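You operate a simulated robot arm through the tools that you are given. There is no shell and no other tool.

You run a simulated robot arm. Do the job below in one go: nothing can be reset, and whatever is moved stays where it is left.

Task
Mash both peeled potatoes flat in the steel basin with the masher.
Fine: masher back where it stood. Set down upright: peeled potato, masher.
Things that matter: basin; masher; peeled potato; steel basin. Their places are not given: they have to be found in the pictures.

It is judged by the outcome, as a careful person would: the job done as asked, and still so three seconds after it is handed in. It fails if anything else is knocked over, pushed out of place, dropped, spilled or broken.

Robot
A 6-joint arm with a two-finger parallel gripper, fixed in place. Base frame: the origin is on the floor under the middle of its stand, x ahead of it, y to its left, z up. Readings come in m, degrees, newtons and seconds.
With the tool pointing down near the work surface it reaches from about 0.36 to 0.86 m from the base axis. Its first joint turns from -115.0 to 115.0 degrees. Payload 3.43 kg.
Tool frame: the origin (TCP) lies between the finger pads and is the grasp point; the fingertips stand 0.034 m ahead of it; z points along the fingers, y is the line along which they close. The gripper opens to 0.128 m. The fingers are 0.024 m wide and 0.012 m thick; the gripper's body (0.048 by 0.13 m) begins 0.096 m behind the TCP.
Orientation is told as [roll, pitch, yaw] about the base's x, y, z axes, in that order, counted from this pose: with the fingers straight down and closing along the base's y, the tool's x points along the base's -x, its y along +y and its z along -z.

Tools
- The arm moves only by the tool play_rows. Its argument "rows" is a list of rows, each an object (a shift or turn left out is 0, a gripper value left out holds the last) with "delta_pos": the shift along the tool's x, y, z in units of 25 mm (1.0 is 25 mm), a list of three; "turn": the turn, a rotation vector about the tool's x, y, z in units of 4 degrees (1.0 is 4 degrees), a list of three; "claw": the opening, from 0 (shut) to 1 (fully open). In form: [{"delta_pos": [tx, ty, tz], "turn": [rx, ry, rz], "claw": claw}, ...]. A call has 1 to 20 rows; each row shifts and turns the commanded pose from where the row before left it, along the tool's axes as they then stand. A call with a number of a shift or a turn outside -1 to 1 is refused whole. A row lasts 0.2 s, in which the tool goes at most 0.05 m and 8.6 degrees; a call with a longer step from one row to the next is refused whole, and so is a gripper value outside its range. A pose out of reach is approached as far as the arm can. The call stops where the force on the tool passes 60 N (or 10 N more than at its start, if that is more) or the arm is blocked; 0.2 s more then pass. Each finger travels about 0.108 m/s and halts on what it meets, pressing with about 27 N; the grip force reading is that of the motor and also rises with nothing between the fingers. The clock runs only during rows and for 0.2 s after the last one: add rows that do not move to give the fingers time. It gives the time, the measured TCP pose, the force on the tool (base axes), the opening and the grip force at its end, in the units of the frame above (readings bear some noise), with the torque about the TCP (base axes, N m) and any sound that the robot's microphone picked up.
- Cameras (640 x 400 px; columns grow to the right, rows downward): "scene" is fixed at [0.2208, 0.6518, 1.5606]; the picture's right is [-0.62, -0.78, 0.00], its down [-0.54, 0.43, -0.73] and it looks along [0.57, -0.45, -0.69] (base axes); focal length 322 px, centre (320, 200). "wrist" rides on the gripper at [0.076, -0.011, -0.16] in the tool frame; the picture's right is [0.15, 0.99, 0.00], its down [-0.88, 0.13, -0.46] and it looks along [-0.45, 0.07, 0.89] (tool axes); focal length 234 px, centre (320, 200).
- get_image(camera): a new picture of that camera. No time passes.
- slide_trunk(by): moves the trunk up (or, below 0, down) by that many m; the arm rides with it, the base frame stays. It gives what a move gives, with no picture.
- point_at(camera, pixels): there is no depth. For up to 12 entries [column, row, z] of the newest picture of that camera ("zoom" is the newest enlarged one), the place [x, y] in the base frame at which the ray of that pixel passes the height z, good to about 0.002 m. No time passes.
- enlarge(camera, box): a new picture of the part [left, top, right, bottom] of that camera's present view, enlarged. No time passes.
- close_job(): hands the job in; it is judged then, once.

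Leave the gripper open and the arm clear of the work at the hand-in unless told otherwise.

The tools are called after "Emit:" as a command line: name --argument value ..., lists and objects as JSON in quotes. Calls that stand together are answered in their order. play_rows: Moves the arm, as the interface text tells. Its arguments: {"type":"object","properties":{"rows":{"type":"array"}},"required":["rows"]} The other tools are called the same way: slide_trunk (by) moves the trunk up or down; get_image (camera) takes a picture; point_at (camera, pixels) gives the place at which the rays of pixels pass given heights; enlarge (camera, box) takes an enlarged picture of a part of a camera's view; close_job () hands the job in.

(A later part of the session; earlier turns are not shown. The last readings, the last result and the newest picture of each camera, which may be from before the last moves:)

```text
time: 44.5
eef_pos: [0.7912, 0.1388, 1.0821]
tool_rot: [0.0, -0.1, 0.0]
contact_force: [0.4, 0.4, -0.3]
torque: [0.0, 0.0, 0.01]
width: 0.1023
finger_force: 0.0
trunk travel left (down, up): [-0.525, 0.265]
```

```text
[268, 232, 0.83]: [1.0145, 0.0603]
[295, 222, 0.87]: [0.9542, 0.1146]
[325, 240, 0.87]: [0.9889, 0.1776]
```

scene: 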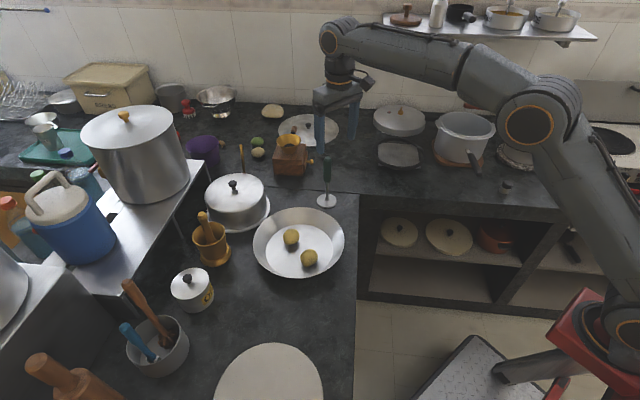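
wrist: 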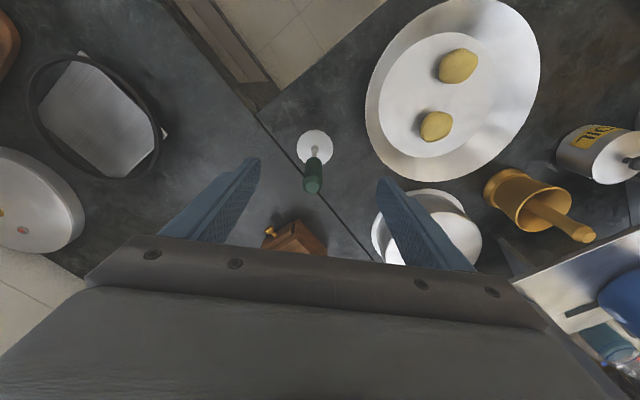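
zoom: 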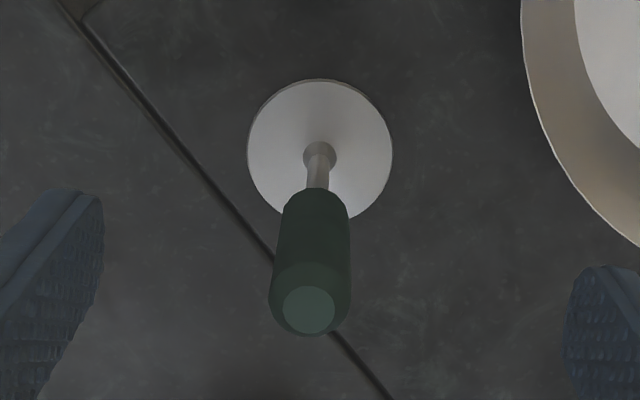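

The grinder starts at about x≥0.96, so the masher is clear of it. I'll centre above the handle and go partway down, to z≈1.02, then check the alignment.

Emit:
play_rows --rows '[{"delta_pos": [-0.76, -0.08, 0.3]}, {"delta_pos": [-0.76, -0.08, 0.4]}, {"delta_pos": [0, 0, 0.8]}, {"delta_pos": [0, 0, 0.8]}, {}, {}]'

Emit:
get_image --camera "wrist"

Emit:
enlarge --camera "scene" --box '[270, 120, 390, 230]'

```text
time: 45.9
eef_pos: [0.8295, 0.1335, 1.0245]
tool_rot: [0.0, -0.1, 0.1]
contact_force: [0.1, 0.0, -0.3]
torque: [-0.02, -0.02, 0.01]
width: 0.1022
finger_force: 0.0
trunk travel left (down, up): [-0.525, 0.265]
```

```text
taken
```

wrist: 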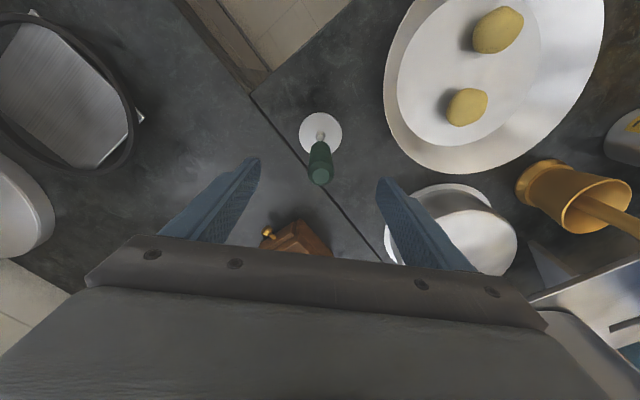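

```text
3.64 times, centred on (330, 175) of scene
```

zoom: 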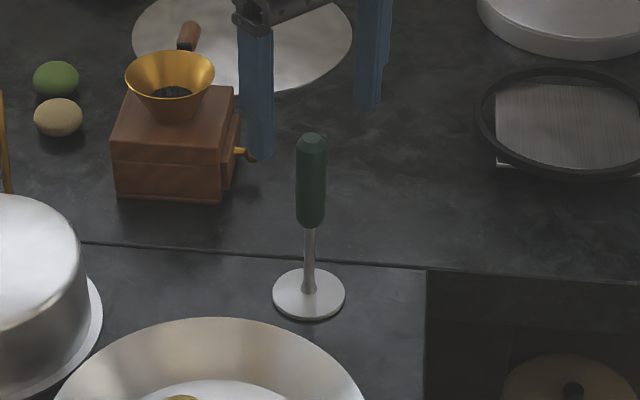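

I'll check the handle top at wrist (319.5,177) and scene (327.8,157.5), and the disc centre at wrist (320,133).

Emit:
point_at --camera "wrist" --pixels '[[319.5, 177, 0.975], [319.5, 177, 0.985], [319.5, 177, 0.995], [320, 133, 0.806], [300, 133, 0.806], [341.5, 133, 0.806], [320, 113, 0.806], [320, 154, 0.806]]'

Emit:
point_at --camera "scene" --pixels '[[327.8, 157.5, 0.975], [327.8, 157.5, 0.985], [327.8, 157.5, 0.995], [326.7, 200.8, 0.806]]'

Emit:
enlarge --camera "wrist" --box '[280, 100, 360, 200]'

```text
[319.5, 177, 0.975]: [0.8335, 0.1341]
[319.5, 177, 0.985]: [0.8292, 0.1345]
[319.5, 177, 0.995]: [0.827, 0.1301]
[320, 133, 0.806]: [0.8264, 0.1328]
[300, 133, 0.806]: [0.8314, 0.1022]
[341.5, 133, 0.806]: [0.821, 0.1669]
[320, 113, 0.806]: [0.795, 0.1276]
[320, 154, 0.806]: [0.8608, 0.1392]
```

```text
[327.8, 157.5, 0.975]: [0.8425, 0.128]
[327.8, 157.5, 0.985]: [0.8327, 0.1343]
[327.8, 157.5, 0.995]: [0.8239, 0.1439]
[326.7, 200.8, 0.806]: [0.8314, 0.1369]
```

```text
4.00 times, centred on (320, 150) of wrist
```

zoom: 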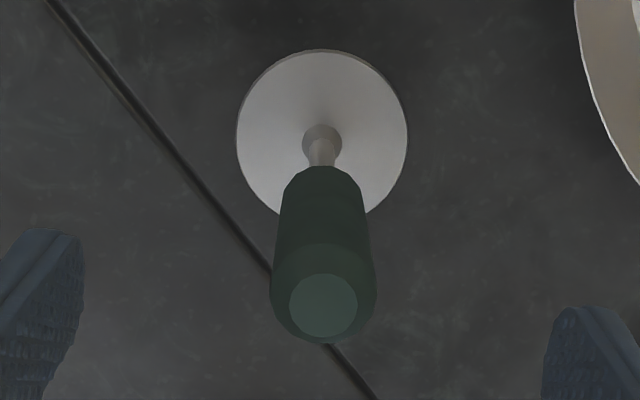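

The masher axis is at (0.8295,0.1345) with its top at z≈0.985, and the tool is lined up with it. I'll descend to TCP z≈0.900, so the fingers straddle the handle and the palm stays about 1 cm above its top.

Emit:
play_rows --rows '[{"delta_pos": [0, 0, 0.9]}, {"delta_pos": [0, 0, 0.9]}, {"delta_pos": [0, 0, 0.9]}, {"delta_pos": [0, 0, 0.9]}, {"delta_pos": [0, 0, 0.9]}, {"delta_pos": [0, 0, 0.45]}, {}, {}]'

Emit:
get_image --camera "wrist"

Emit:
enlarge --camera "scene" --box '[270, 120, 390, 230]'

```text
time: 47.7
eef_pos: [0.8287, 0.1328, 0.8999]
tool_rot: [0.0, -0.1, 0.0]
contact_force: [0.3, 0.1, -0.6]
torque: [0.02, 0.01, 0.05]
width: 0.1024
finger_force: 0.0
trunk travel left (down, up): [-0.525, 0.265]
```

```text
taken
```

wrist: 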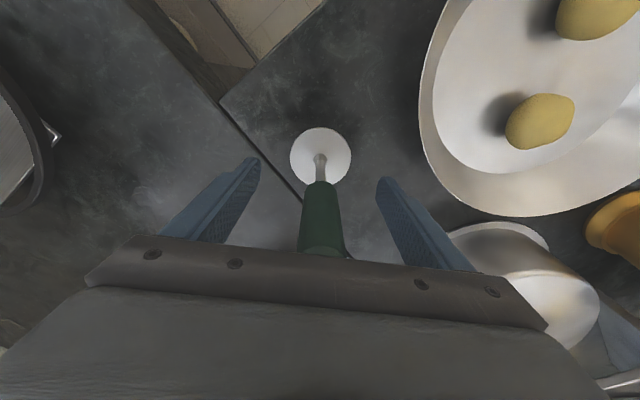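

```text
3.64 times, centred on (330, 175) of scene
```

zoom: 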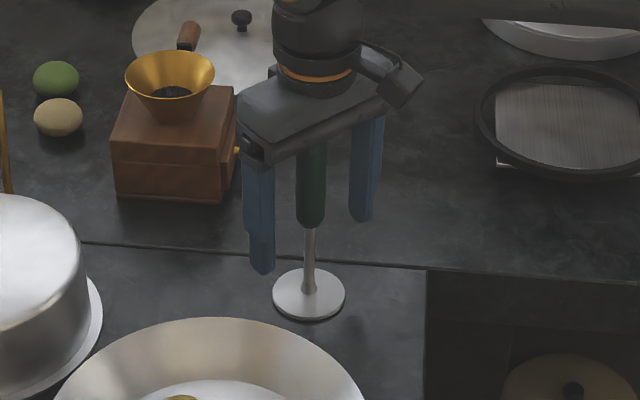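

The handle is centred between the fingers with no contact. I'll nudge 1 mm in +y and close on it.

Emit:
play_rows --rows '[{"delta_pos": [0, 0.04, 0], "claw": 0.5}, {"claw": 0.3}, {"claw": 0.0}, {}, {}, {}, {}]'

Emit:
get_image --camera "wrist"

```text
time: 49.3
eef_pos: [0.8288, 0.1333, 0.9007]
tool_rot: [0.0, -0.1, -0.1]
contact_force: [-0.6, -0.3, 0.2]
torque: [-0.09, 0.02, -0.02]
width: 0.0248
finger_force: 27.1
trunk travel left (down, up): [-0.525, 0.265]
```

```text
taken
```

wrist: 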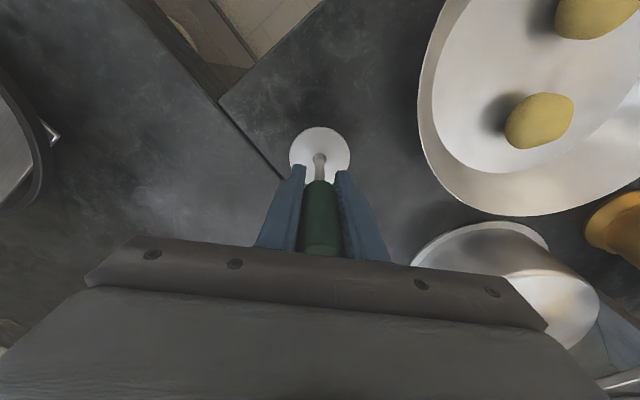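

The handle is gripped at 0.0248 m with 27 N. For the return I'll remember TCP (0.829,0.134,0.900) with the disc on the counter. I'll lift straight up 0.11 m and check that it doesn't slip.

Emit:
play_rows --rows '[{"delta_pos": [0, 0, -0.4]}, {"delta_pos": [0, 0, -0.8]}, {"delta_pos": [0, 0, -0.8]}, {"delta_pos": [0, 0, -0.8]}, {"delta_pos": [0, 0, -0.8]}, {"delta_pos": [0, 0, -0.8]}, {}, {}]'

Emit:
get_image --camera "wrist"

Emit:
get_image --camera "scene"

```text
time: 51.1
eef_pos: [0.8288, 0.135, 1.0123]
tool_rot: [0.1, -0.1, 0.1]
contact_force: [-0.3, 0.1, -2.3]
torque: [0.01, 0.01, 0.0]
width: 0.025
finger_force: 26.8
trunk travel left (down, up): [-0.525, 0.265]
```

```text
taken
```

wrist: 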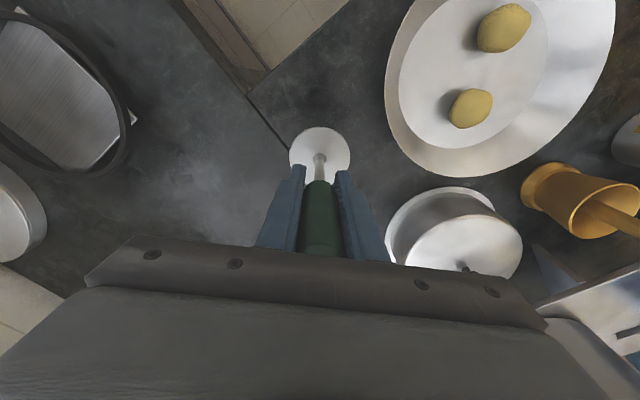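

```text
taken
```

scene: 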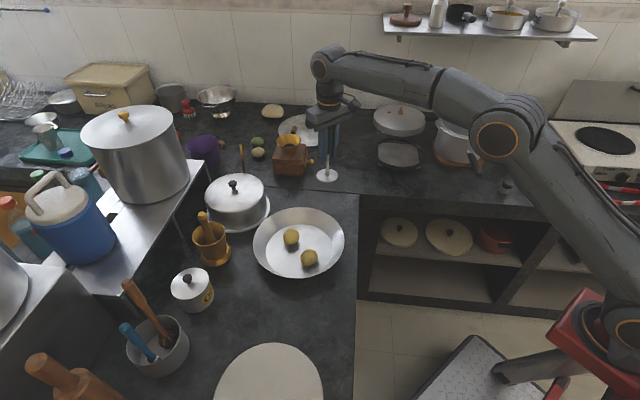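

The masher came up with the grip, and the disc has kept its place at wrist (320,156). I'll recheck the potatoes' places in the basin, at scene (291,237) and (309.5,259), before moving over B.

Emit:
point_at --camera "scene" --pixels '[[291, 237, 0.828], [309.5, 259, 0.828]]'

Emit:
point_at --camera "wrist" --pixels '[[470.5, 108, 0.828], [503, 28, 0.828]]'

Emit:
play_rows --rows '[{"delta_pos": [0.311, 0.88, 0]}, {"delta_pos": [0.311, 0.88, 0]}, {"delta_pos": [0.311, 0.88, 0]}, {"delta_pos": [0.311, 0.88, 0]}, {"delta_pos": [0.311, 0.88, 0]}, {"delta_pos": [0.311, 0.88, 0]}, {"delta_pos": [0.311, 0.88, 0]}, {"delta_pos": [0.311, 0.88, 0]}, {"delta_pos": [0.311, 0.88, 0]}, {}, {}]'

Emit:
get_image --camera "wrist"

Emit:
get_image --camera "scene"

```text
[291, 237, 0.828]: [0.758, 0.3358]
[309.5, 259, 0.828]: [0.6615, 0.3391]
```

```text
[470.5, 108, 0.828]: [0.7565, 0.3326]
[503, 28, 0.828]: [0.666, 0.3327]
```

```text
time: 53.5
eef_pos: [0.7578, 0.3326, 1.009]
tool_rot: [0.0, -0.2, 0.0]
contact_force: [-0.3, 0.1, -1.4]
torque: [0.0, 0.04, -0.01]
width: 0.025
finger_force: 26.9
trunk travel left (down, up): [-0.525, 0.265]
```

```text
taken
```

wrist: 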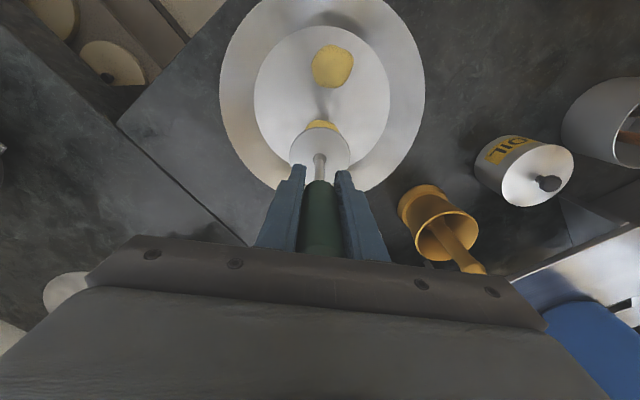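

```text
taken
```

scene: 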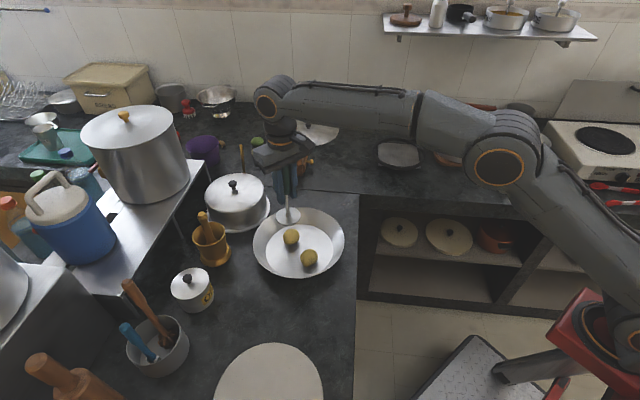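

The masher disc is above potato B. I'll lower it to just above the potato (disc at z≈0.858), then press in slow steps while watching the force.

Emit:
play_rows --rows '[{"delta_pos": [0, 0, 0.7]}, {"delta_pos": [0, 0, 0.7]}, {"delta_pos": [0, 0, 0.5]}, {}, {}]'

Emit:
play_rows --rows '[{"delta_pos": [0, 0, 0.1]}, {"delta_pos": [0, 0, 0.1]}, {}]'

Emit:
play_rows --rows '[{"delta_pos": [0, 0, 0.1]}, {"delta_pos": [0, 0, 0.1]}, {}]'

```text
time: 54.7
eef_pos: [0.7584, 0.3331, 0.962]
tool_rot: [-0.1, -0.1, 0.0]
contact_force: [-0.9, 0.5, -2.5]
torque: [0.02, 0.0, 0.01]
width: 0.0249
finger_force: 26.8
trunk travel left (down, up): [-0.525, 0.265]
```

```text
time: 55.5
eef_pos: [0.7589, 0.3321, 0.9588]
tool_rot: [0.0, 0.0, 0.1]
contact_force: [-0.2, 0.1, -1.6]
torque: [-0.01, 0.01, -0.01]
width: 0.025
finger_force: 27.3
trunk travel left (down, up): [-0.525, 0.265]
```

```text
time: 56.3
eef_pos: [0.7587, 0.3321, 0.9529]
tool_rot: [0.0, -0.1, 0.2]
contact_force: [0.4, 0.9, -1.6]
torque: [-0.03, 0.02, 0.01]
width: 0.0249
finger_force: 27.0
trunk travel left (down, up): [-0.525, 0.265]
```

There's no contact yet. I'll continue down slowly.

Emit:
play_rows --rows '[{"delta_pos": [0, 0, 0.1]}, {"delta_pos": [0, 0, 0.1]}, {}]'

Emit:
play_rows --rows '[{"delta_pos": [0, 0, 0.1]}, {}]'

Emit:
get_image --camera "wrist"

```text
time: 57.1
eef_pos: [0.7596, 0.3315, 0.9485]
tool_rot: [0.0, 0.0, 0.0]
contact_force: [-0.7, -0.3, -2.7]
torque: [-0.02, 0.01, -0.01]
width: 0.0249
finger_force: 26.5
trunk travel left (down, up): [-0.525, 0.265]
```

```text
time: 57.7
eef_pos: [0.7585, 0.3309, 0.9441]
tool_rot: [-0.1, 0.0, 0.0]
contact_force: [0.5, 0.0, -1.8]
torque: [0.03, 0.01, 0.05]
width: 0.025
finger_force: 26.4
trunk travel left (down, up): [-0.525, 0.265]
```

```text
taken
```

wrist: 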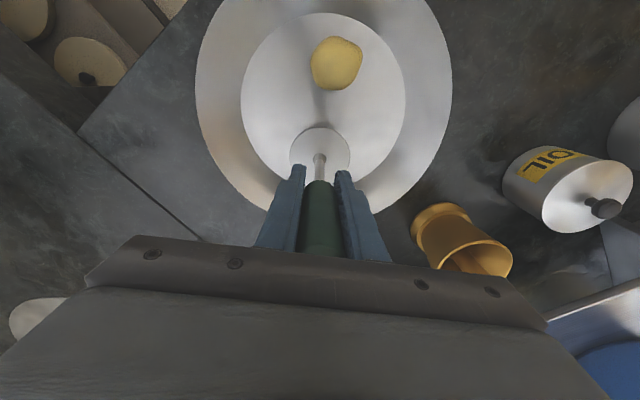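

Emit:
enlarge --camera "scene" --box '[240, 170, 360, 290]'

Emit:
play_rows --rows '[{"delta_pos": [0, 0, 0.1]}, {}]'

Emit:
play_rows --rows '[{"delta_pos": [0, 0, 0.1]}, {}]'

```text
3.33 times, centred on (300, 230) of scene
```

zoom: 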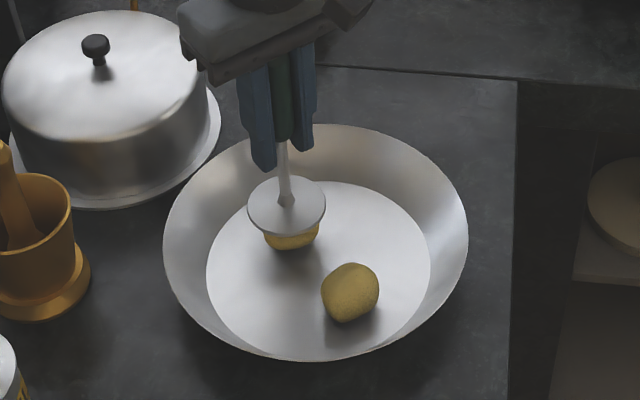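

```text
time: 58.3
eef_pos: [0.7592, 0.3321, 0.9426]
tool_rot: [0.0, 0.0, 0.0]
contact_force: [0.2, -0.1, -1.6]
torque: [0.0, 0.0, 0.01]
width: 0.0248
finger_force: 27.2
trunk travel left (down, up): [-0.525, 0.265]
```

```text
time: 58.9
eef_pos: [0.7589, 0.3325, 0.939]
tool_rot: [0.0, 0.0, 0.2]
contact_force: [0.3, -1.1, -2.2]
torque: [0.02, 0.05, -0.01]
width: 0.0244
finger_force: 27.4
trunk travel left (down, up): [-0.525, 0.265]
```

The disc is over potato B in the scene zoom, with no force yet. I'll keep pressing down in small steps.

Emit:
play_rows --rows '[{"delta_pos": [0, 0, 0.1]}, {}]'

Emit:
play_rows --rows '[{"delta_pos": [0, 0, 0.1]}, {}]'

Emit:
enlarge --camera "scene" --box '[240, 170, 360, 290]'

```text
time: 59.5
eef_pos: [0.759, 0.3318, 0.9382]
tool_rot: [0.1, -0.1, 0.1]
contact_force: [0.2, 1.2, -1.6]
torque: [0.05, -0.07, -0.04]
width: 0.025
finger_force: 26.7
trunk travel left (down, up): [-0.525, 0.265]
```

```text
time: 60.1
eef_pos: [0.7592, 0.3321, 0.9343]
tool_rot: [0.0, 0.0, 0.1]
contact_force: [-0.6, -0.3, -2.5]
torque: [-0.03, 0.0, -0.01]
width: 0.025
finger_force: 27.0
trunk travel left (down, up): [-0.525, 0.265]
```

```text
3.33 times, centred on (300, 230) of scene
```

zoom: 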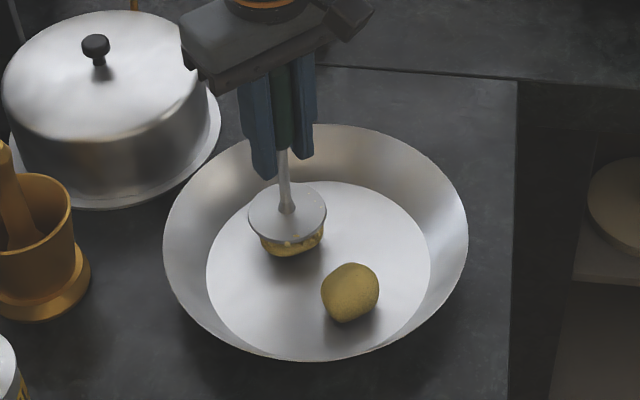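

The potato is visibly giving way under the disc without measurable force. I'll keep pressing down in steps, watching the force and the picture.

Emit:
play_rows --rows '[{"delta_pos": [0, 0, 0.1]}, {"delta_pos": [0, 0, 0.1]}, {}]'

Emit:
play_rows --rows '[{"delta_pos": [0, 0, 0.1]}, {"delta_pos": [0, 0, 0.1]}, {}]'

Emit:
enlarge --camera "scene" --box '[240, 170, 360, 290]'

```text
time: 60.9
eef_pos: [0.7586, 0.332, 0.9297]
tool_rot: [-0.1, 0.0, 0.0]
contact_force: [0.2, -0.7, -1.1]
torque: [0.01, 0.0, -0.01]
width: 0.0252
finger_force: 26.9
trunk travel left (down, up): [-0.525, 0.265]
```

```text
time: 61.7
eef_pos: [0.7579, 0.3315, 0.9251]
tool_rot: [0.1, -0.1, 0.0]
contact_force: [-0.7, -0.3, 5.3]
torque: [-0.16, 0.15, -0.09]
width: 0.0248
finger_force: 26.6
trunk travel left (down, up): [-0.525, 0.265]
```

```text
3.33 times, centred on (300, 230) of scene
```

zoom: 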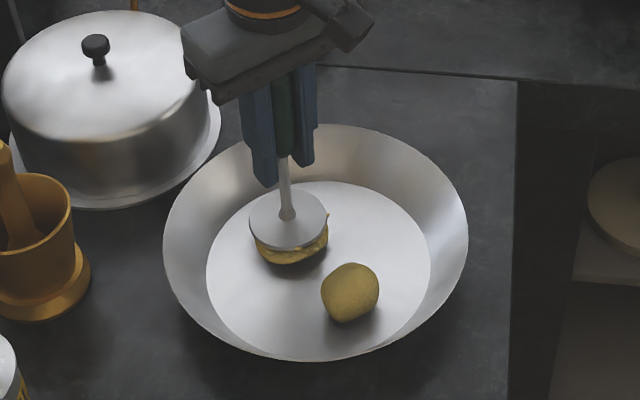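

The potato is flattening and spreading, and the force has risen to +5 N at TCP z=0.925. I'll keep pressing gently.

Emit:
play_rows --rows '[{"delta_pos": [0, 0, 0.06]}, {}]'

Emit:
play_rows --rows '[{"delta_pos": [0, 0, 0.06]}, {}]'

Emit:
get_image --camera "wrist"

```text
time: 62.3
eef_pos: [0.759, 0.3328, 0.9254]
tool_rot: [0.1, -0.3, 0.0]
contact_force: [-1.6, -2.9, 18.7]
torque: [-0.33, 0.43, -0.17]
width: 0.0247
finger_force: 27.2
trunk travel left (down, up): [-0.525, 0.265]
```

```text
time: 62.9
eef_pos: [0.7586, 0.3324, 0.9231]
tool_rot: [0.2, -0.2, 0.0]
contact_force: [1.6, -1.3, 22.0]
torque: [-0.29, -0.19, -0.18]
width: 0.0246
finger_force: 27.2
trunk travel left (down, up): [-0.525, 0.265]
```

```text
taken
```

wrist: 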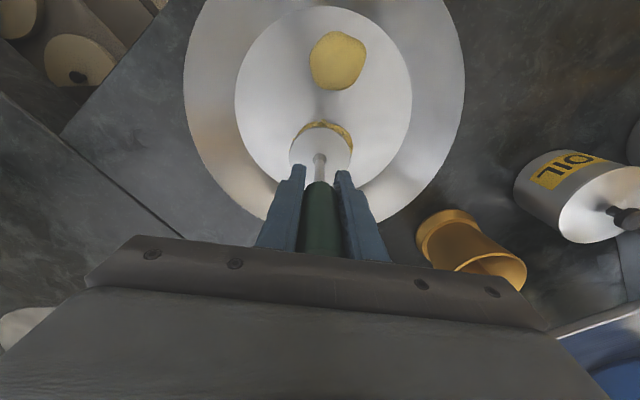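

The force is now 22 N and the disc still sits at the same spot in the wrist picture, so the grip isn't slipping. I'll press on.

Emit:
play_rows --rows '[{"delta_pos": [0, 0, 0.06]}, {}, {}]'

Emit:
play_rows --rows '[{"delta_pos": [0, 0, 0.06]}, {}, {}]'

Emit:
enlarge --camera "scene" --box '[240, 170, 360, 290]'

Emit:
enlarge --camera "wrist" --box '[240, 100, 400, 260]'

```text
time: 63.7
eef_pos: [0.759, 0.3319, 0.922]
tool_rot: [0.1, -0.1, 0.1]
contact_force: [1.2, -0.8, 21.4]
torque: [-0.23, -0.12, -0.18]
width: 0.0247
finger_force: 27.0
trunk travel left (down, up): [-0.525, 0.265]
```

```text
time: 64.5
eef_pos: [0.7599, 0.3318, 0.9204]
tool_rot: [0.2, -0.1, 0.1]
contact_force: [2.5, -0.5, 20.9]
torque: [-0.17, -0.02, -0.09]
width: 0.0246
finger_force: 27.2
trunk travel left (down, up): [-0.525, 0.265]
```

```text
3.33 times, centred on (300, 230) of scene
```

zoom: 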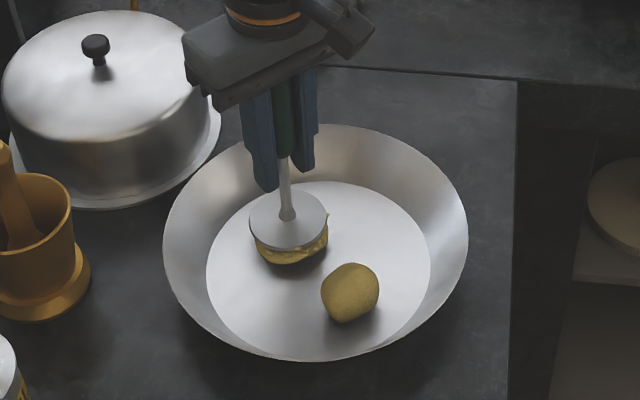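

```text
2.50 times, centred on (320, 180) of wrist
```

zoom: 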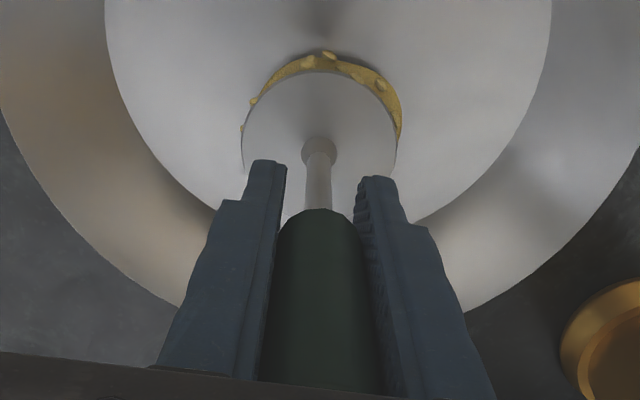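

The force has levelled off at about 21 N and the disc's picture position hasn't changed, so the handle is slipping slightly through the fingers. I'll raise the masher a few cm and look at how flat potato B is.

Emit:
play_rows --rows '[{"delta_pos": [0, 0, -0.3]}, {"delta_pos": [0, 0, -0.5]}, {"delta_pos": [0, 0, -0.6]}, {"delta_pos": [0, 0, -0.6]}, {}, {}]'

Emit:
enlarge --camera "scene" --box '[240, 170, 360, 290]'

Emit:
enlarge --camera "wrist" --box '[220, 60, 420, 260]'

```text
time: 65.9
eef_pos: [0.76, 0.3314, 0.9681]
tool_rot: [0.0, 0.0, 0.0]
contact_force: [-0.2, -0.2, -1.9]
torque: [0.01, 0.01, 0.0]
width: 0.0245
finger_force: 26.9
trunk travel left (down, up): [-0.525, 0.265]
```

```text
3.33 times, centred on (300, 230) of scene
```

zoom: 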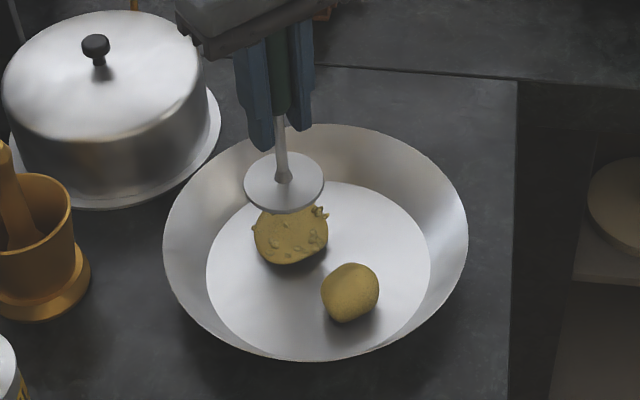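

```text
2.00 times, centred on (320, 160) of wrist
```

zoom: 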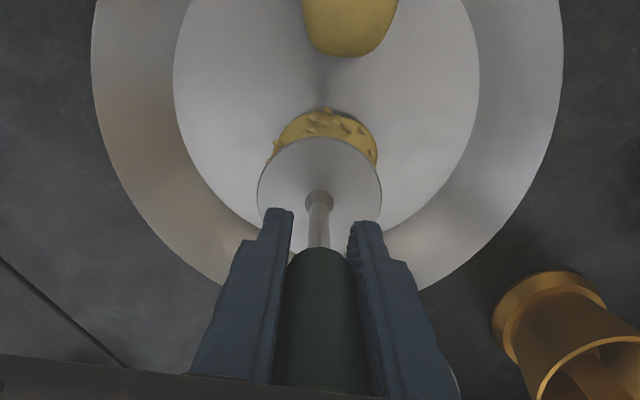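

Potato B is now a flat lumpy patty about 7 cm wide. Next I'll move over potato A at (0.664,0.336), with the disc well above its top, and look from there at how flat B is.

Emit:
play_rows --rows '[{"delta_pos": [0, 0, -0.5]}, {"delta_pos": [0.64, 0.03, 0]}, {"delta_pos": [0.64, 0.03, 0]}, {"delta_pos": [0.64, 0.03, 0]}, {"delta_pos": [0.64, 0.03, 0]}, {"delta_pos": [0.64, 0.03, 0]}, {"delta_pos": [0.64, 0.03, 0]}, {}, {}]'

Emit:
get_image --camera "wrist"

Emit:
enlarge --camera "scene" --box '[240, 170, 360, 290]'

```text
time: 67.9
eef_pos: [0.6613, 0.337, 0.9807]
tool_rot: [0.0, -0.1, 0.2]
contact_force: [0.5, 0.1, -2.4]
torque: [-0.02, -0.03, -0.01]
width: 0.0246
finger_force: 26.8
trunk travel left (down, up): [-0.525, 0.265]
```

```text
taken
```

wrist: 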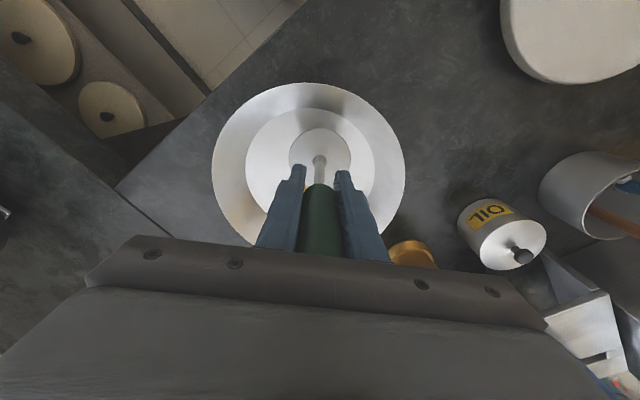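

```text
3.33 times, centred on (300, 230) of scene
```

zoom: 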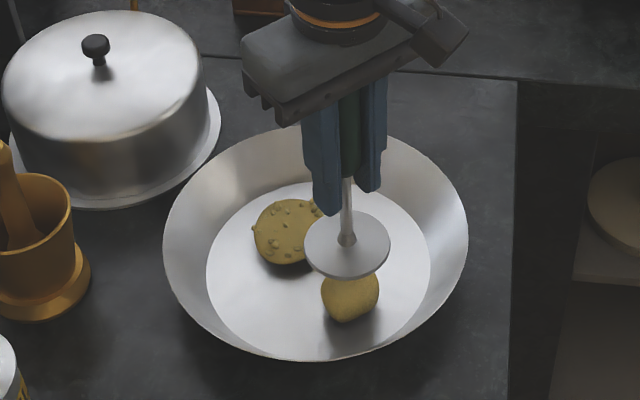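

B looks properly flat. Now I'll press potato A the same way: down to just above its top, then slowly.

Emit:
play_rows --rows '[{"delta_pos": [-0.06, 0, 0.5]}, {"delta_pos": [0, 0, 0.5]}, {"delta_pos": [0, 0, 0.4]}, {}, {}]'

Emit:
play_rows --rows '[{"delta_pos": [0, 0, 0.15]}, {"delta_pos": [0, 0, 0.15]}, {}]'

Emit:
play_rows --rows '[{"delta_pos": [0, 0, 0.1]}, {"delta_pos": [0, 0, 0.1]}, {}]'

Emit:
enlarge --camera "scene" --box '[240, 170, 360, 290]'

```text
time: 69.1
eef_pos: [0.664, 0.3373, 0.9458]
tool_rot: [0.0, 0.0, 0.1]
contact_force: [-0.2, 0.5, -2.2]
torque: [-0.02, 0.01, -0.01]
width: 0.0244
finger_force: 26.7
trunk travel left (down, up): [-0.525, 0.265]
```

```text
time: 69.9
eef_pos: [0.6636, 0.3359, 0.9369]
tool_rot: [0.1, 0.0, 0.0]
contact_force: [-1.3, -0.2, -1.2]
torque: [-0.02, 0.0, 0.03]
width: 0.0247
finger_force: 27.1
trunk travel left (down, up): [-0.525, 0.265]
```

```text
time: 70.7
eef_pos: [0.6634, 0.3377, 0.9333]
tool_rot: [0.1, -0.1, 0.1]
contact_force: [-0.3, 0.3, -2.2]
torque: [0.0, 0.03, 0.0]
width: 0.0245
finger_force: 27.0
trunk travel left (down, up): [-0.525, 0.265]
```

```text
3.33 times, centred on (300, 230) of scene
```

zoom: 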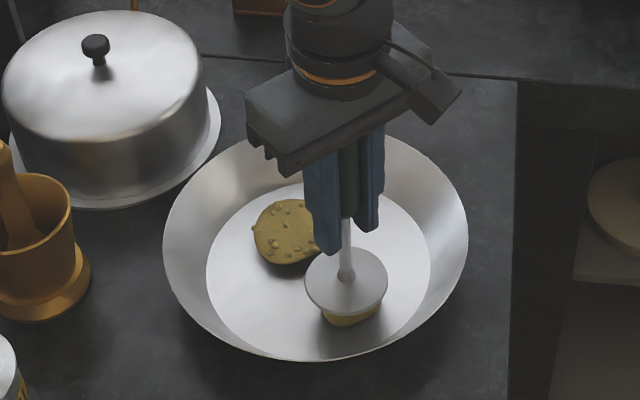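

The disc is now right on potato A, and it's starting to deform. I'll keep pressing down in small steps.

Emit:
play_rows --rows '[{"delta_pos": [0, 0, 0.1]}, {"delta_pos": [0, 0, 0.1]}, {}]'

Emit:
play_rows --rows '[{"delta_pos": [0, 0, 0.1]}, {"delta_pos": [0, 0, 0.1]}, {}]'

Emit:
play_rows --rows '[{"delta_pos": [0, 0, 0.08]}, {}]'

Emit:
enlarge --camera "scene" --box '[240, 170, 360, 290]'

```text
time: 71.5
eef_pos: [0.6647, 0.3363, 0.9284]
tool_rot: [0.0, -0.1, 0.0]
contact_force: [0.2, -0.5, -0.5]
torque: [-0.02, 0.03, -0.04]
width: 0.0245
finger_force: 27.0
trunk travel left (down, up): [-0.525, 0.265]
```

```text
time: 72.3
eef_pos: [0.6647, 0.3371, 0.9226]
tool_rot: [0.0, 0.0, 0.0]
contact_force: [1.4, -0.1, -3.7]
torque: [-0.03, 0.04, 0.01]
width: 0.0245
finger_force: 27.5
trunk travel left (down, up): [-0.525, 0.265]
```

```text
time: 72.9
eef_pos: [0.6644, 0.337, 0.921]
tool_rot: [0.0, 0.0, -0.1]
contact_force: [-0.4, -0.3, -2.2]
torque: [0.0, 0.0, -0.03]
width: 0.0247
finger_force: 26.7
trunk travel left (down, up): [-0.525, 0.265]
```

```text
3.33 times, centred on (300, 230) of scene
```

zoom: 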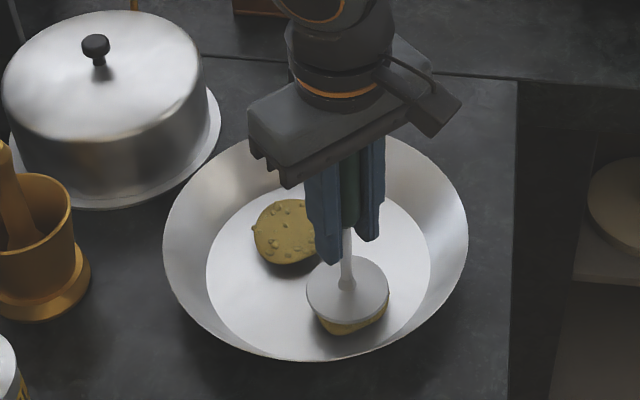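

Emit:
play_rows --rows '[{"delta_pos": [0, 0, 0.08]}, {}]'

Emit:
play_rows --rows '[{"delta_pos": [0, 0, 0.06]}, {}]'

Emit:
play_rows --rows '[{"delta_pos": [0, 0, 0.06]}, {}]'

Emit:
enlarge --camera "scene" --box '[240, 170, 360, 290]'

```text
time: 73.5
eef_pos: [0.6644, 0.3358, 0.9179]
tool_rot: [-0.1, 0.0, -0.1]
contact_force: [-1.3, -0.2, -0.8]
torque: [-0.02, 0.04, 0.02]
width: 0.0247
finger_force: 27.4
trunk travel left (down, up): [-0.525, 0.265]
```

```text
time: 74.1
eef_pos: [0.6643, 0.3369, 0.9174]
tool_rot: [0.0, 0.1, 0.0]
contact_force: [-0.5, 0.3, -3.8]
torque: [0.0, -0.02, 0.02]
width: 0.0248
finger_force: 26.5
trunk travel left (down, up): [-0.525, 0.265]
```

```text
time: 74.7
eef_pos: [0.6654, 0.3366, 0.9167]
tool_rot: [0.0, -0.1, 0.1]
contact_force: [0.3, 0.1, 0.2]
torque: [0.01, 0.02, -0.02]
width: 0.0245
finger_force: 26.9
trunk travel left (down, up): [-0.525, 0.265]
```

```text
3.33 times, centred on (300, 230) of scene
```

zoom: 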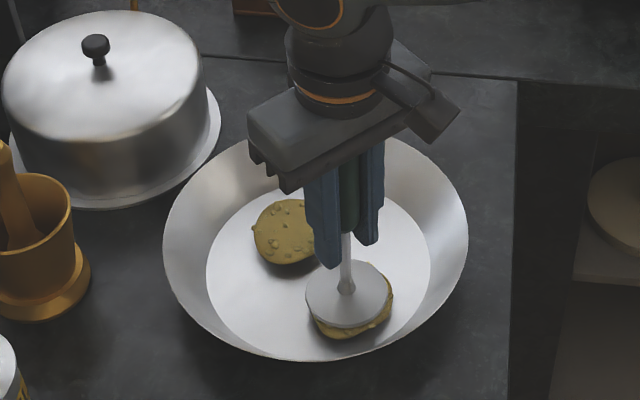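

Contact with the flattened patty is beginning (+0.2 N at z=0.9167). I'll press a little further for a firm push.

Emit:
play_rows --rows '[{"delta_pos": [0, 0, 0.06]}, {}]'

Emit:
play_rows --rows '[{"delta_pos": [0, 0, 0.06]}, {}]'

Emit:
play_rows --rows '[{"delta_pos": [0, 0, 0.05]}, {}]'

Emit:
enlarge --camera "scene" --box '[240, 170, 360, 290]'

Emit:
get_image --camera "wrist"

```text
time: 75.3
eef_pos: [0.6655, 0.3371, 0.9144]
tool_rot: [0.0, 0.0, 0.0]
contact_force: [0.8, 0.5, -2.5]
torque: [0.01, 0.02, 0.01]
width: 0.0244
finger_force: 26.8
trunk travel left (down, up): [-0.525, 0.265]
```

```text
time: 75.9
eef_pos: [0.6645, 0.3374, 0.9139]
tool_rot: [0.1, 0.0, 0.1]
contact_force: [-0.6, 0.4, -1.2]
torque: [0.0, 0.02, -0.03]
width: 0.0247
finger_force: 27.0
trunk travel left (down, up): [-0.525, 0.265]
```

```text
time: 76.5
eef_pos: [0.6649, 0.3376, 0.9115]
tool_rot: [0.0, -0.1, 0.0]
contact_force: [0.1, 0.6, -1.5]
torque: [-0.02, -0.03, -0.01]
width: 0.0244
finger_force: 26.9
trunk travel left (down, up): [-0.525, 0.265]
```

```text
3.33 times, centred on (300, 230) of scene
```

zoom: 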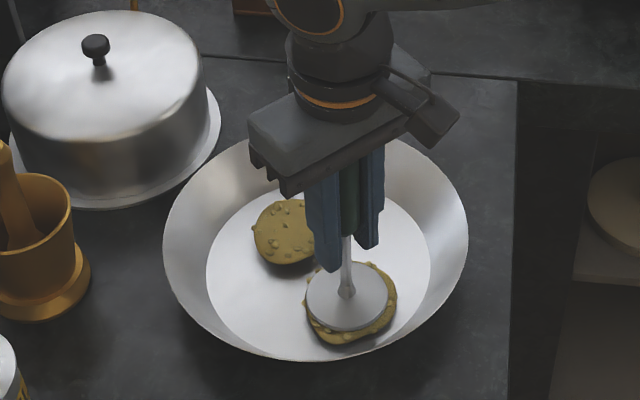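

```text
taken
```

wrist: 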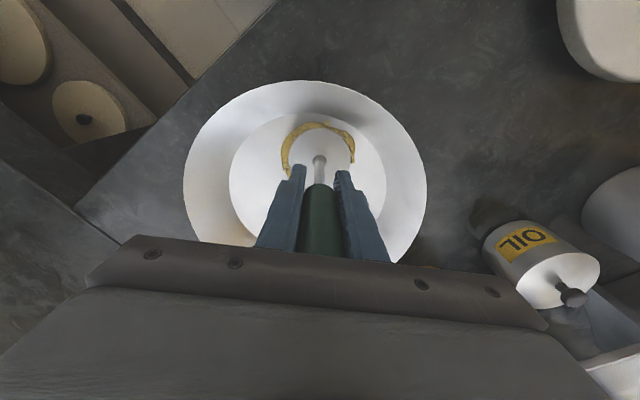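

Potato A is now flattened wider than the disc, with the disc about 1 cm above the basin floor and still no resistance. I'll press a bit further until force builds up.

Emit:
play_rows --rows '[{"delta_pos": [0, 0, 0.06]}, {}]'

Emit:
play_rows --rows '[{"delta_pos": [0, 0, 0.05]}, {}]'

Emit:
enlarge --camera "scene" --box '[240, 170, 360, 290]'

```text
time: 77.1
eef_pos: [0.666, 0.3378, 0.9109]
tool_rot: [0.1, -0.1, 0.0]
contact_force: [1.3, -0.7, 5.2]
torque: [-0.2, 0.01, 0.04]
width: 0.0246
finger_force: 27.3
trunk travel left (down, up): [-0.525, 0.265]
```

```text
time: 77.7
eef_pos: [0.6644, 0.3374, 0.9099]
tool_rot: [0.1, -0.1, 0.0]
contact_force: [3.9, 0.5, 14.0]
torque: [-0.28, -0.03, 0.03]
width: 0.0248
finger_force: 26.7
trunk travel left (down, up): [-0.525, 0.265]
```

```text
3.33 times, centred on (300, 230) of scene
```

zoom: 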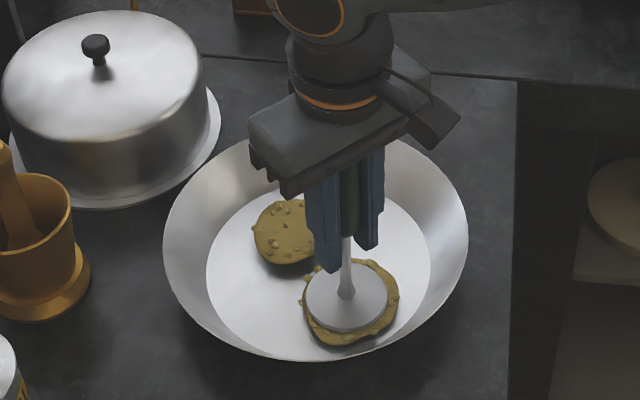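

A is now about 1 cm thick and resists with 14 N. I'll give it one more small push, then lift and check.

Emit:
play_rows --rows '[{"delta_pos": [0, 0, 0.04]}, {}, {}]'

Emit:
play_rows --rows '[{"delta_pos": [0, 0, -0.2]}, {"delta_pos": [0, 0, -0.5]}, {"delta_pos": [0, 0, -0.7]}, {"delta_pos": [0, 0, -0.7]}, {"delta_pos": [0, 0, -0.5]}, {}, {}]'

Emit:
enlarge --camera "scene" --box '[240, 170, 360, 290]'

Emit:
get_image --camera "wrist"

```text
time: 78.5
eef_pos: [0.6637, 0.3382, 0.9087]
tool_rot: [0.0, -0.2, 0.1]
contact_force: [2.8, 2.6, 22.8]
torque: [-0.19, -0.02, -0.02]
width: 0.0247
finger_force: 27.6
trunk travel left (down, up): [-0.525, 0.265]
```

```text
time: 80.1
eef_pos: [0.664, 0.3374, 0.9732]
tool_rot: [0.0, -0.1, 0.0]
contact_force: [0.9, -0.1, -2.3]
torque: [0.01, 0.0, -0.01]
width: 0.0246
finger_force: 27.1
trunk travel left (down, up): [-0.525, 0.265]
```

```text
3.33 times, centred on (300, 230) of scene
```

zoom: 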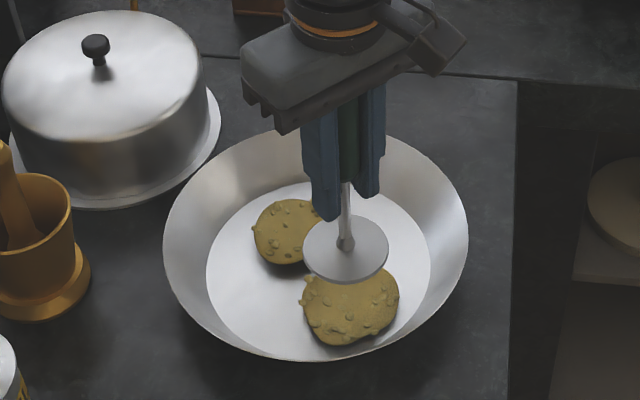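

```text
taken
```

wrist: 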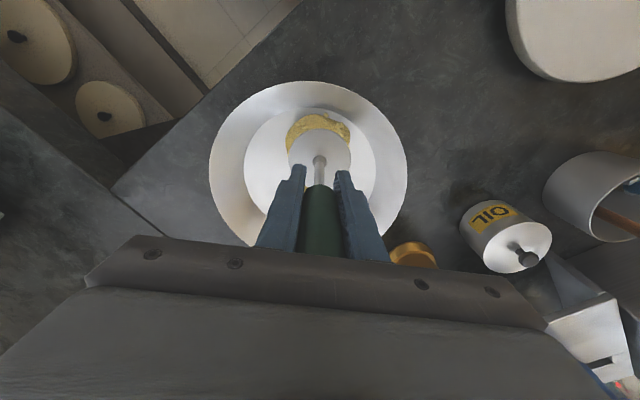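

A is nicely flat, about 9 cm wide. B is still thicker, about 2 cm. I'll measure both patties' centres at scene (289.8,239.6) and (309,261.5), then press B once more.

Emit:
point_at --camera "scene" --pixels '[[289.8, 239.6, 0.823], [289.8, 239.6, 0.815], [309, 261.5, 0.814], [280, 240, 0.815], [301, 240, 0.815]]'

Emit:
play_rows --rows '[{"delta_pos": [0, 0, -0.3]}, {"delta_pos": [-0.7, -0.04, 0]}, {"delta_pos": [-0.7, -0.04, 0]}, {"delta_pos": [-0.7, -0.04, 0]}, {"delta_pos": [-0.7, -0.04, 0]}, {"delta_pos": [-0.7, -0.04, 0]}, {"delta_pos": [-0.32, -0.02, 0]}, {}, {}]'

Emit:
get_image --camera "wrist"

Emit:
enlarge --camera "scene" --box '[240, 170, 360, 290]'

```text
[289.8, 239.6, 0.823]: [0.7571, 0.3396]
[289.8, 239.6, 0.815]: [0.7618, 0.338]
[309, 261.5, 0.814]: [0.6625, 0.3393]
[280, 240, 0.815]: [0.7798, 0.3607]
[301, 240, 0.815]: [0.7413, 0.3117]
```

```text
time: 82.1
eef_pos: [0.7594, 0.3328, 0.9807]
tool_rot: [0.0, -0.2, 0.0]
contact_force: [-0.7, 0.8, -1.8]
torque: [0.01, 0.0, 0.03]
width: 0.0246
finger_force: 27.2
trunk travel left (down, up): [-0.525, 0.265]
```

```text
taken
```

wrist: 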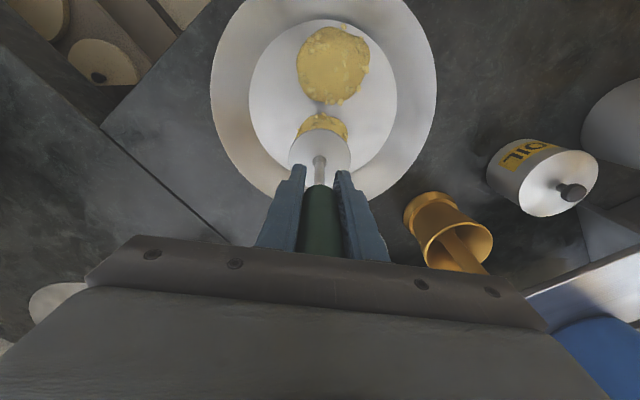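

```text
3.33 times, centred on (300, 230) of scene
```

zoom: 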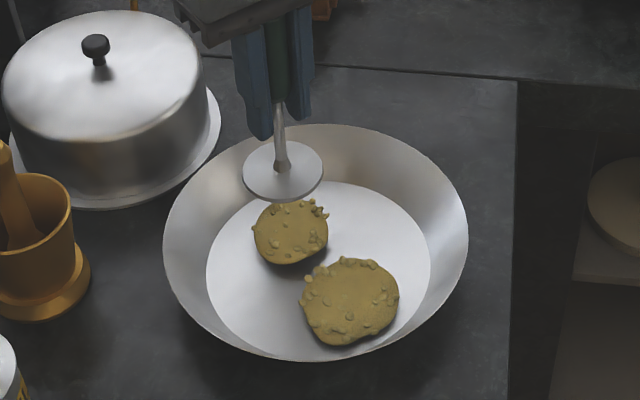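

B's patty is centred under the disc and clear of A's. I'll lower to just above it and press slowly.

Emit:
play_rows --rows '[{"delta_pos": [0, 0.06, 0.7]}, {"delta_pos": [0, 0, 0.7]}, {"delta_pos": [0, 0, 0.6]}, {}, {}]'

Emit:
play_rows --rows '[{"delta_pos": [0, 0, 0.1]}, {"delta_pos": [0, 0, 0.1]}, {}]'

Emit:
play_rows --rows '[{"delta_pos": [0, 0, 0.06]}, {"delta_pos": [0, 0, 0.06]}, {}]'

Emit:
play_rows --rows '[{"delta_pos": [0, 0, 0.06]}, {"delta_pos": [0, 0, 0.06]}, {}]'

Emit:
enlarge --camera "scene" --box '[240, 170, 360, 290]'

```text
time: 83.3
eef_pos: [0.7611, 0.3335, 0.9302]
tool_rot: [0.0, 0.0, 0.1]
contact_force: [-0.8, 0.0, -3.4]
torque: [0.0, 0.02, -0.01]
width: 0.0248
finger_force: 27.1
trunk travel left (down, up): [-0.525, 0.265]
```

```text
time: 84.1
eef_pos: [0.7589, 0.3337, 0.9263]
tool_rot: [0.0, 0.0, 0.1]
contact_force: [-1.4, -1.0, -1.3]
torque: [0.0, 0.0, -0.01]
width: 0.0248
finger_force: 26.5
trunk travel left (down, up): [-0.525, 0.265]
```

```text
time: 84.9
eef_pos: [0.7595, 0.3335, 0.9234]
tool_rot: [0.0, 0.0, 0.0]
contact_force: [-0.3, 0.4, -2.5]
torque: [0.01, 0.04, 0.01]
width: 0.0245
finger_force: 26.8
trunk travel left (down, up): [-0.525, 0.265]
```

```text
time: 85.7
eef_pos: [0.7593, 0.3331, 0.919]
tool_rot: [0.1, -0.1, 0.0]
contact_force: [0.3, 0.3, -1.6]
torque: [0.01, 0.0, -0.01]
width: 0.0249
finger_force: 26.8
trunk travel left (down, up): [-0.525, 0.265]
```

```text
3.33 times, centred on (300, 230) of scene
```

zoom: 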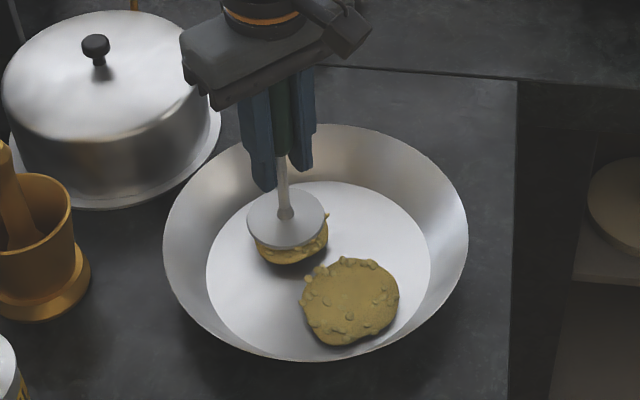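

The disc is just about on B's patty. I'll keep pressing slowly.

Emit:
play_rows --rows '[{"delta_pos": [0, 0, 0.06]}, {"delta_pos": [0, 0, 0.06]}, {}]'

Emit:
play_rows --rows '[{"delta_pos": [0, 0, 0.06]}, {}]'

Emit:
play_rows --rows '[{"delta_pos": [0, 0, 0.06]}, {}]'

Emit:
enlarge --camera "scene" --box '[240, 170, 360, 290]'

```text
time: 86.5
eef_pos: [0.7592, 0.3342, 0.9176]
tool_rot: [0.0, 0.0, -0.1]
contact_force: [0.5, 0.7, -1.1]
torque: [-0.03, 0.0, 0.03]
width: 0.0246
finger_force: 26.8
trunk travel left (down, up): [-0.525, 0.265]
```

```text
time: 87.1
eef_pos: [0.7602, 0.3344, 0.9157]
tool_rot: [0.0, 0.0, 0.2]
contact_force: [-0.6, -0.9, -0.6]
torque: [-0.01, 0.04, -0.02]
width: 0.0246
finger_force: 27.1
trunk travel left (down, up): [-0.525, 0.265]
```

```text
time: 87.7
eef_pos: [0.7601, 0.3314, 0.914]
tool_rot: [0.0, -0.1, 0.0]
contact_force: [-0.5, 0.2, -2.5]
torque: [0.0, 0.01, 0.01]
width: 0.0246
finger_force: 26.7
trunk travel left (down, up): [-0.525, 0.265]
```

```text
3.33 times, centred on (300, 230) of scene
```

zoom: 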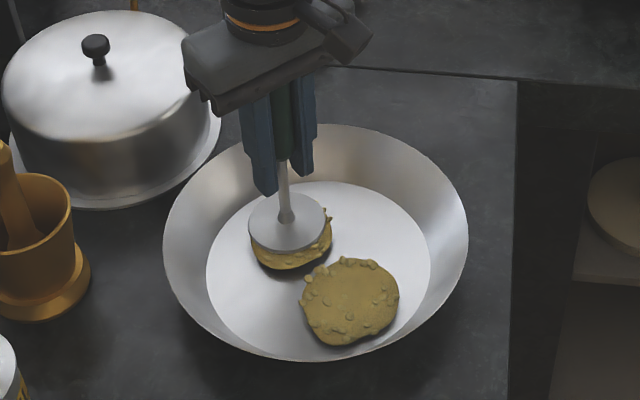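

B is spreading further without resistance. I'll continue slowly.

Emit:
play_rows --rows '[{"delta_pos": [0, 0, 0.06]}, {}]'

Emit:
play_rows --rows '[{"delta_pos": [0, 0, 0.06]}, {}]'

Emit:
play_rows --rows '[{"delta_pos": [0, 0, 0.06]}, {}]'

Emit:
enlarge --camera "scene" --box '[240, 170, 360, 290]'

```text
time: 88.3
eef_pos: [0.7599, 0.3326, 0.9121]
tool_rot: [0.1, 0.0, 0.0]
contact_force: [0.1, -0.9, -0.6]
torque: [-0.06, -0.02, -0.02]
width: 0.0246
finger_force: 27.6
trunk travel left (down, up): [-0.525, 0.265]
```

```text
time: 88.9
eef_pos: [0.7585, 0.3339, 0.9105]
tool_rot: [0.0, -0.1, 0.1]
contact_force: [-0.6, -0.2, -2.1]
torque: [0.0, 0.04, 0.0]
width: 0.0247
finger_force: 26.9
trunk travel left (down, up): [-0.525, 0.265]
```

```text
time: 89.5
eef_pos: [0.7607, 0.3319, 0.9094]
tool_rot: [0.0, -0.1, 0.1]
contact_force: [-0.1, 0.1, 0.0]
torque: [-0.03, 0.04, -0.03]
width: 0.0246
finger_force: 27.2
trunk travel left (down, up): [-0.525, 0.265]
```

```text
3.33 times, centred on (300, 230) of scene
```

zoom: 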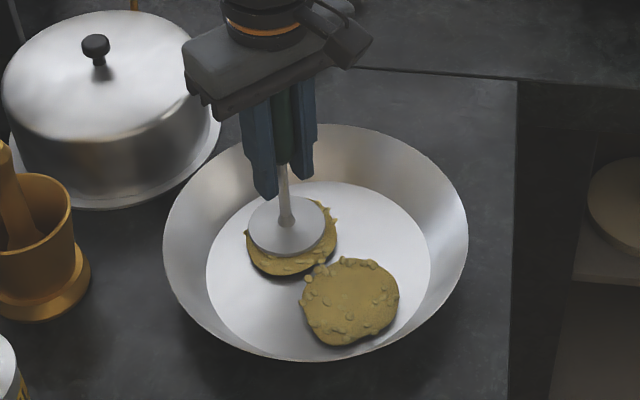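

Emit:
play_rows --rows '[{"delta_pos": [0, 0, 0.05]}, {}]'

Emit:
play_rows --rows '[{"delta_pos": [0, 0, 0.05]}, {}]'

Emit:
enlarge --camera "scene" --box '[240, 170, 360, 290]'

Emit:
get_image --camera "wrist"

```text
time: 90.1
eef_pos: [0.7591, 0.3334, 0.9101]
tool_rot: [0.1, -0.1, 0.0]
contact_force: [-2.1, -0.7, 12.7]
torque: [-0.3, 0.59, 0.04]
width: 0.0245
finger_force: 26.8
trunk travel left (down, up): [-0.525, 0.265]
```

```text
time: 90.7
eef_pos: [0.7594, 0.3334, 0.9085]
tool_rot: [0.0, -0.3, 0.0]
contact_force: [-0.8, -1.5, 23.3]
torque: [-0.39, -0.11, 0.0]
width: 0.0238
finger_force: 27.8
trunk travel left (down, up): [-0.525, 0.265]
```

```text
3.33 times, centred on (300, 230) of scene
```

zoom: 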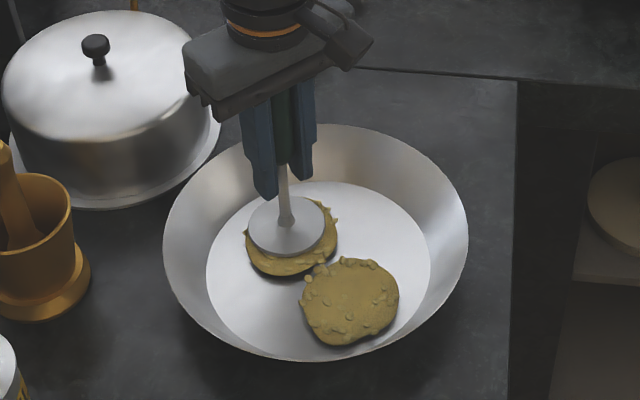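

```text
taken
```

wrist: 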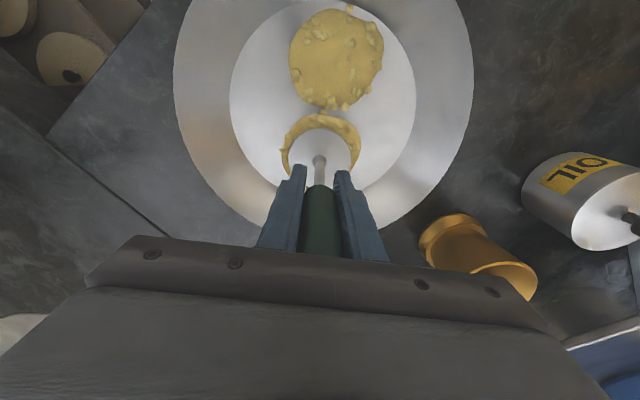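

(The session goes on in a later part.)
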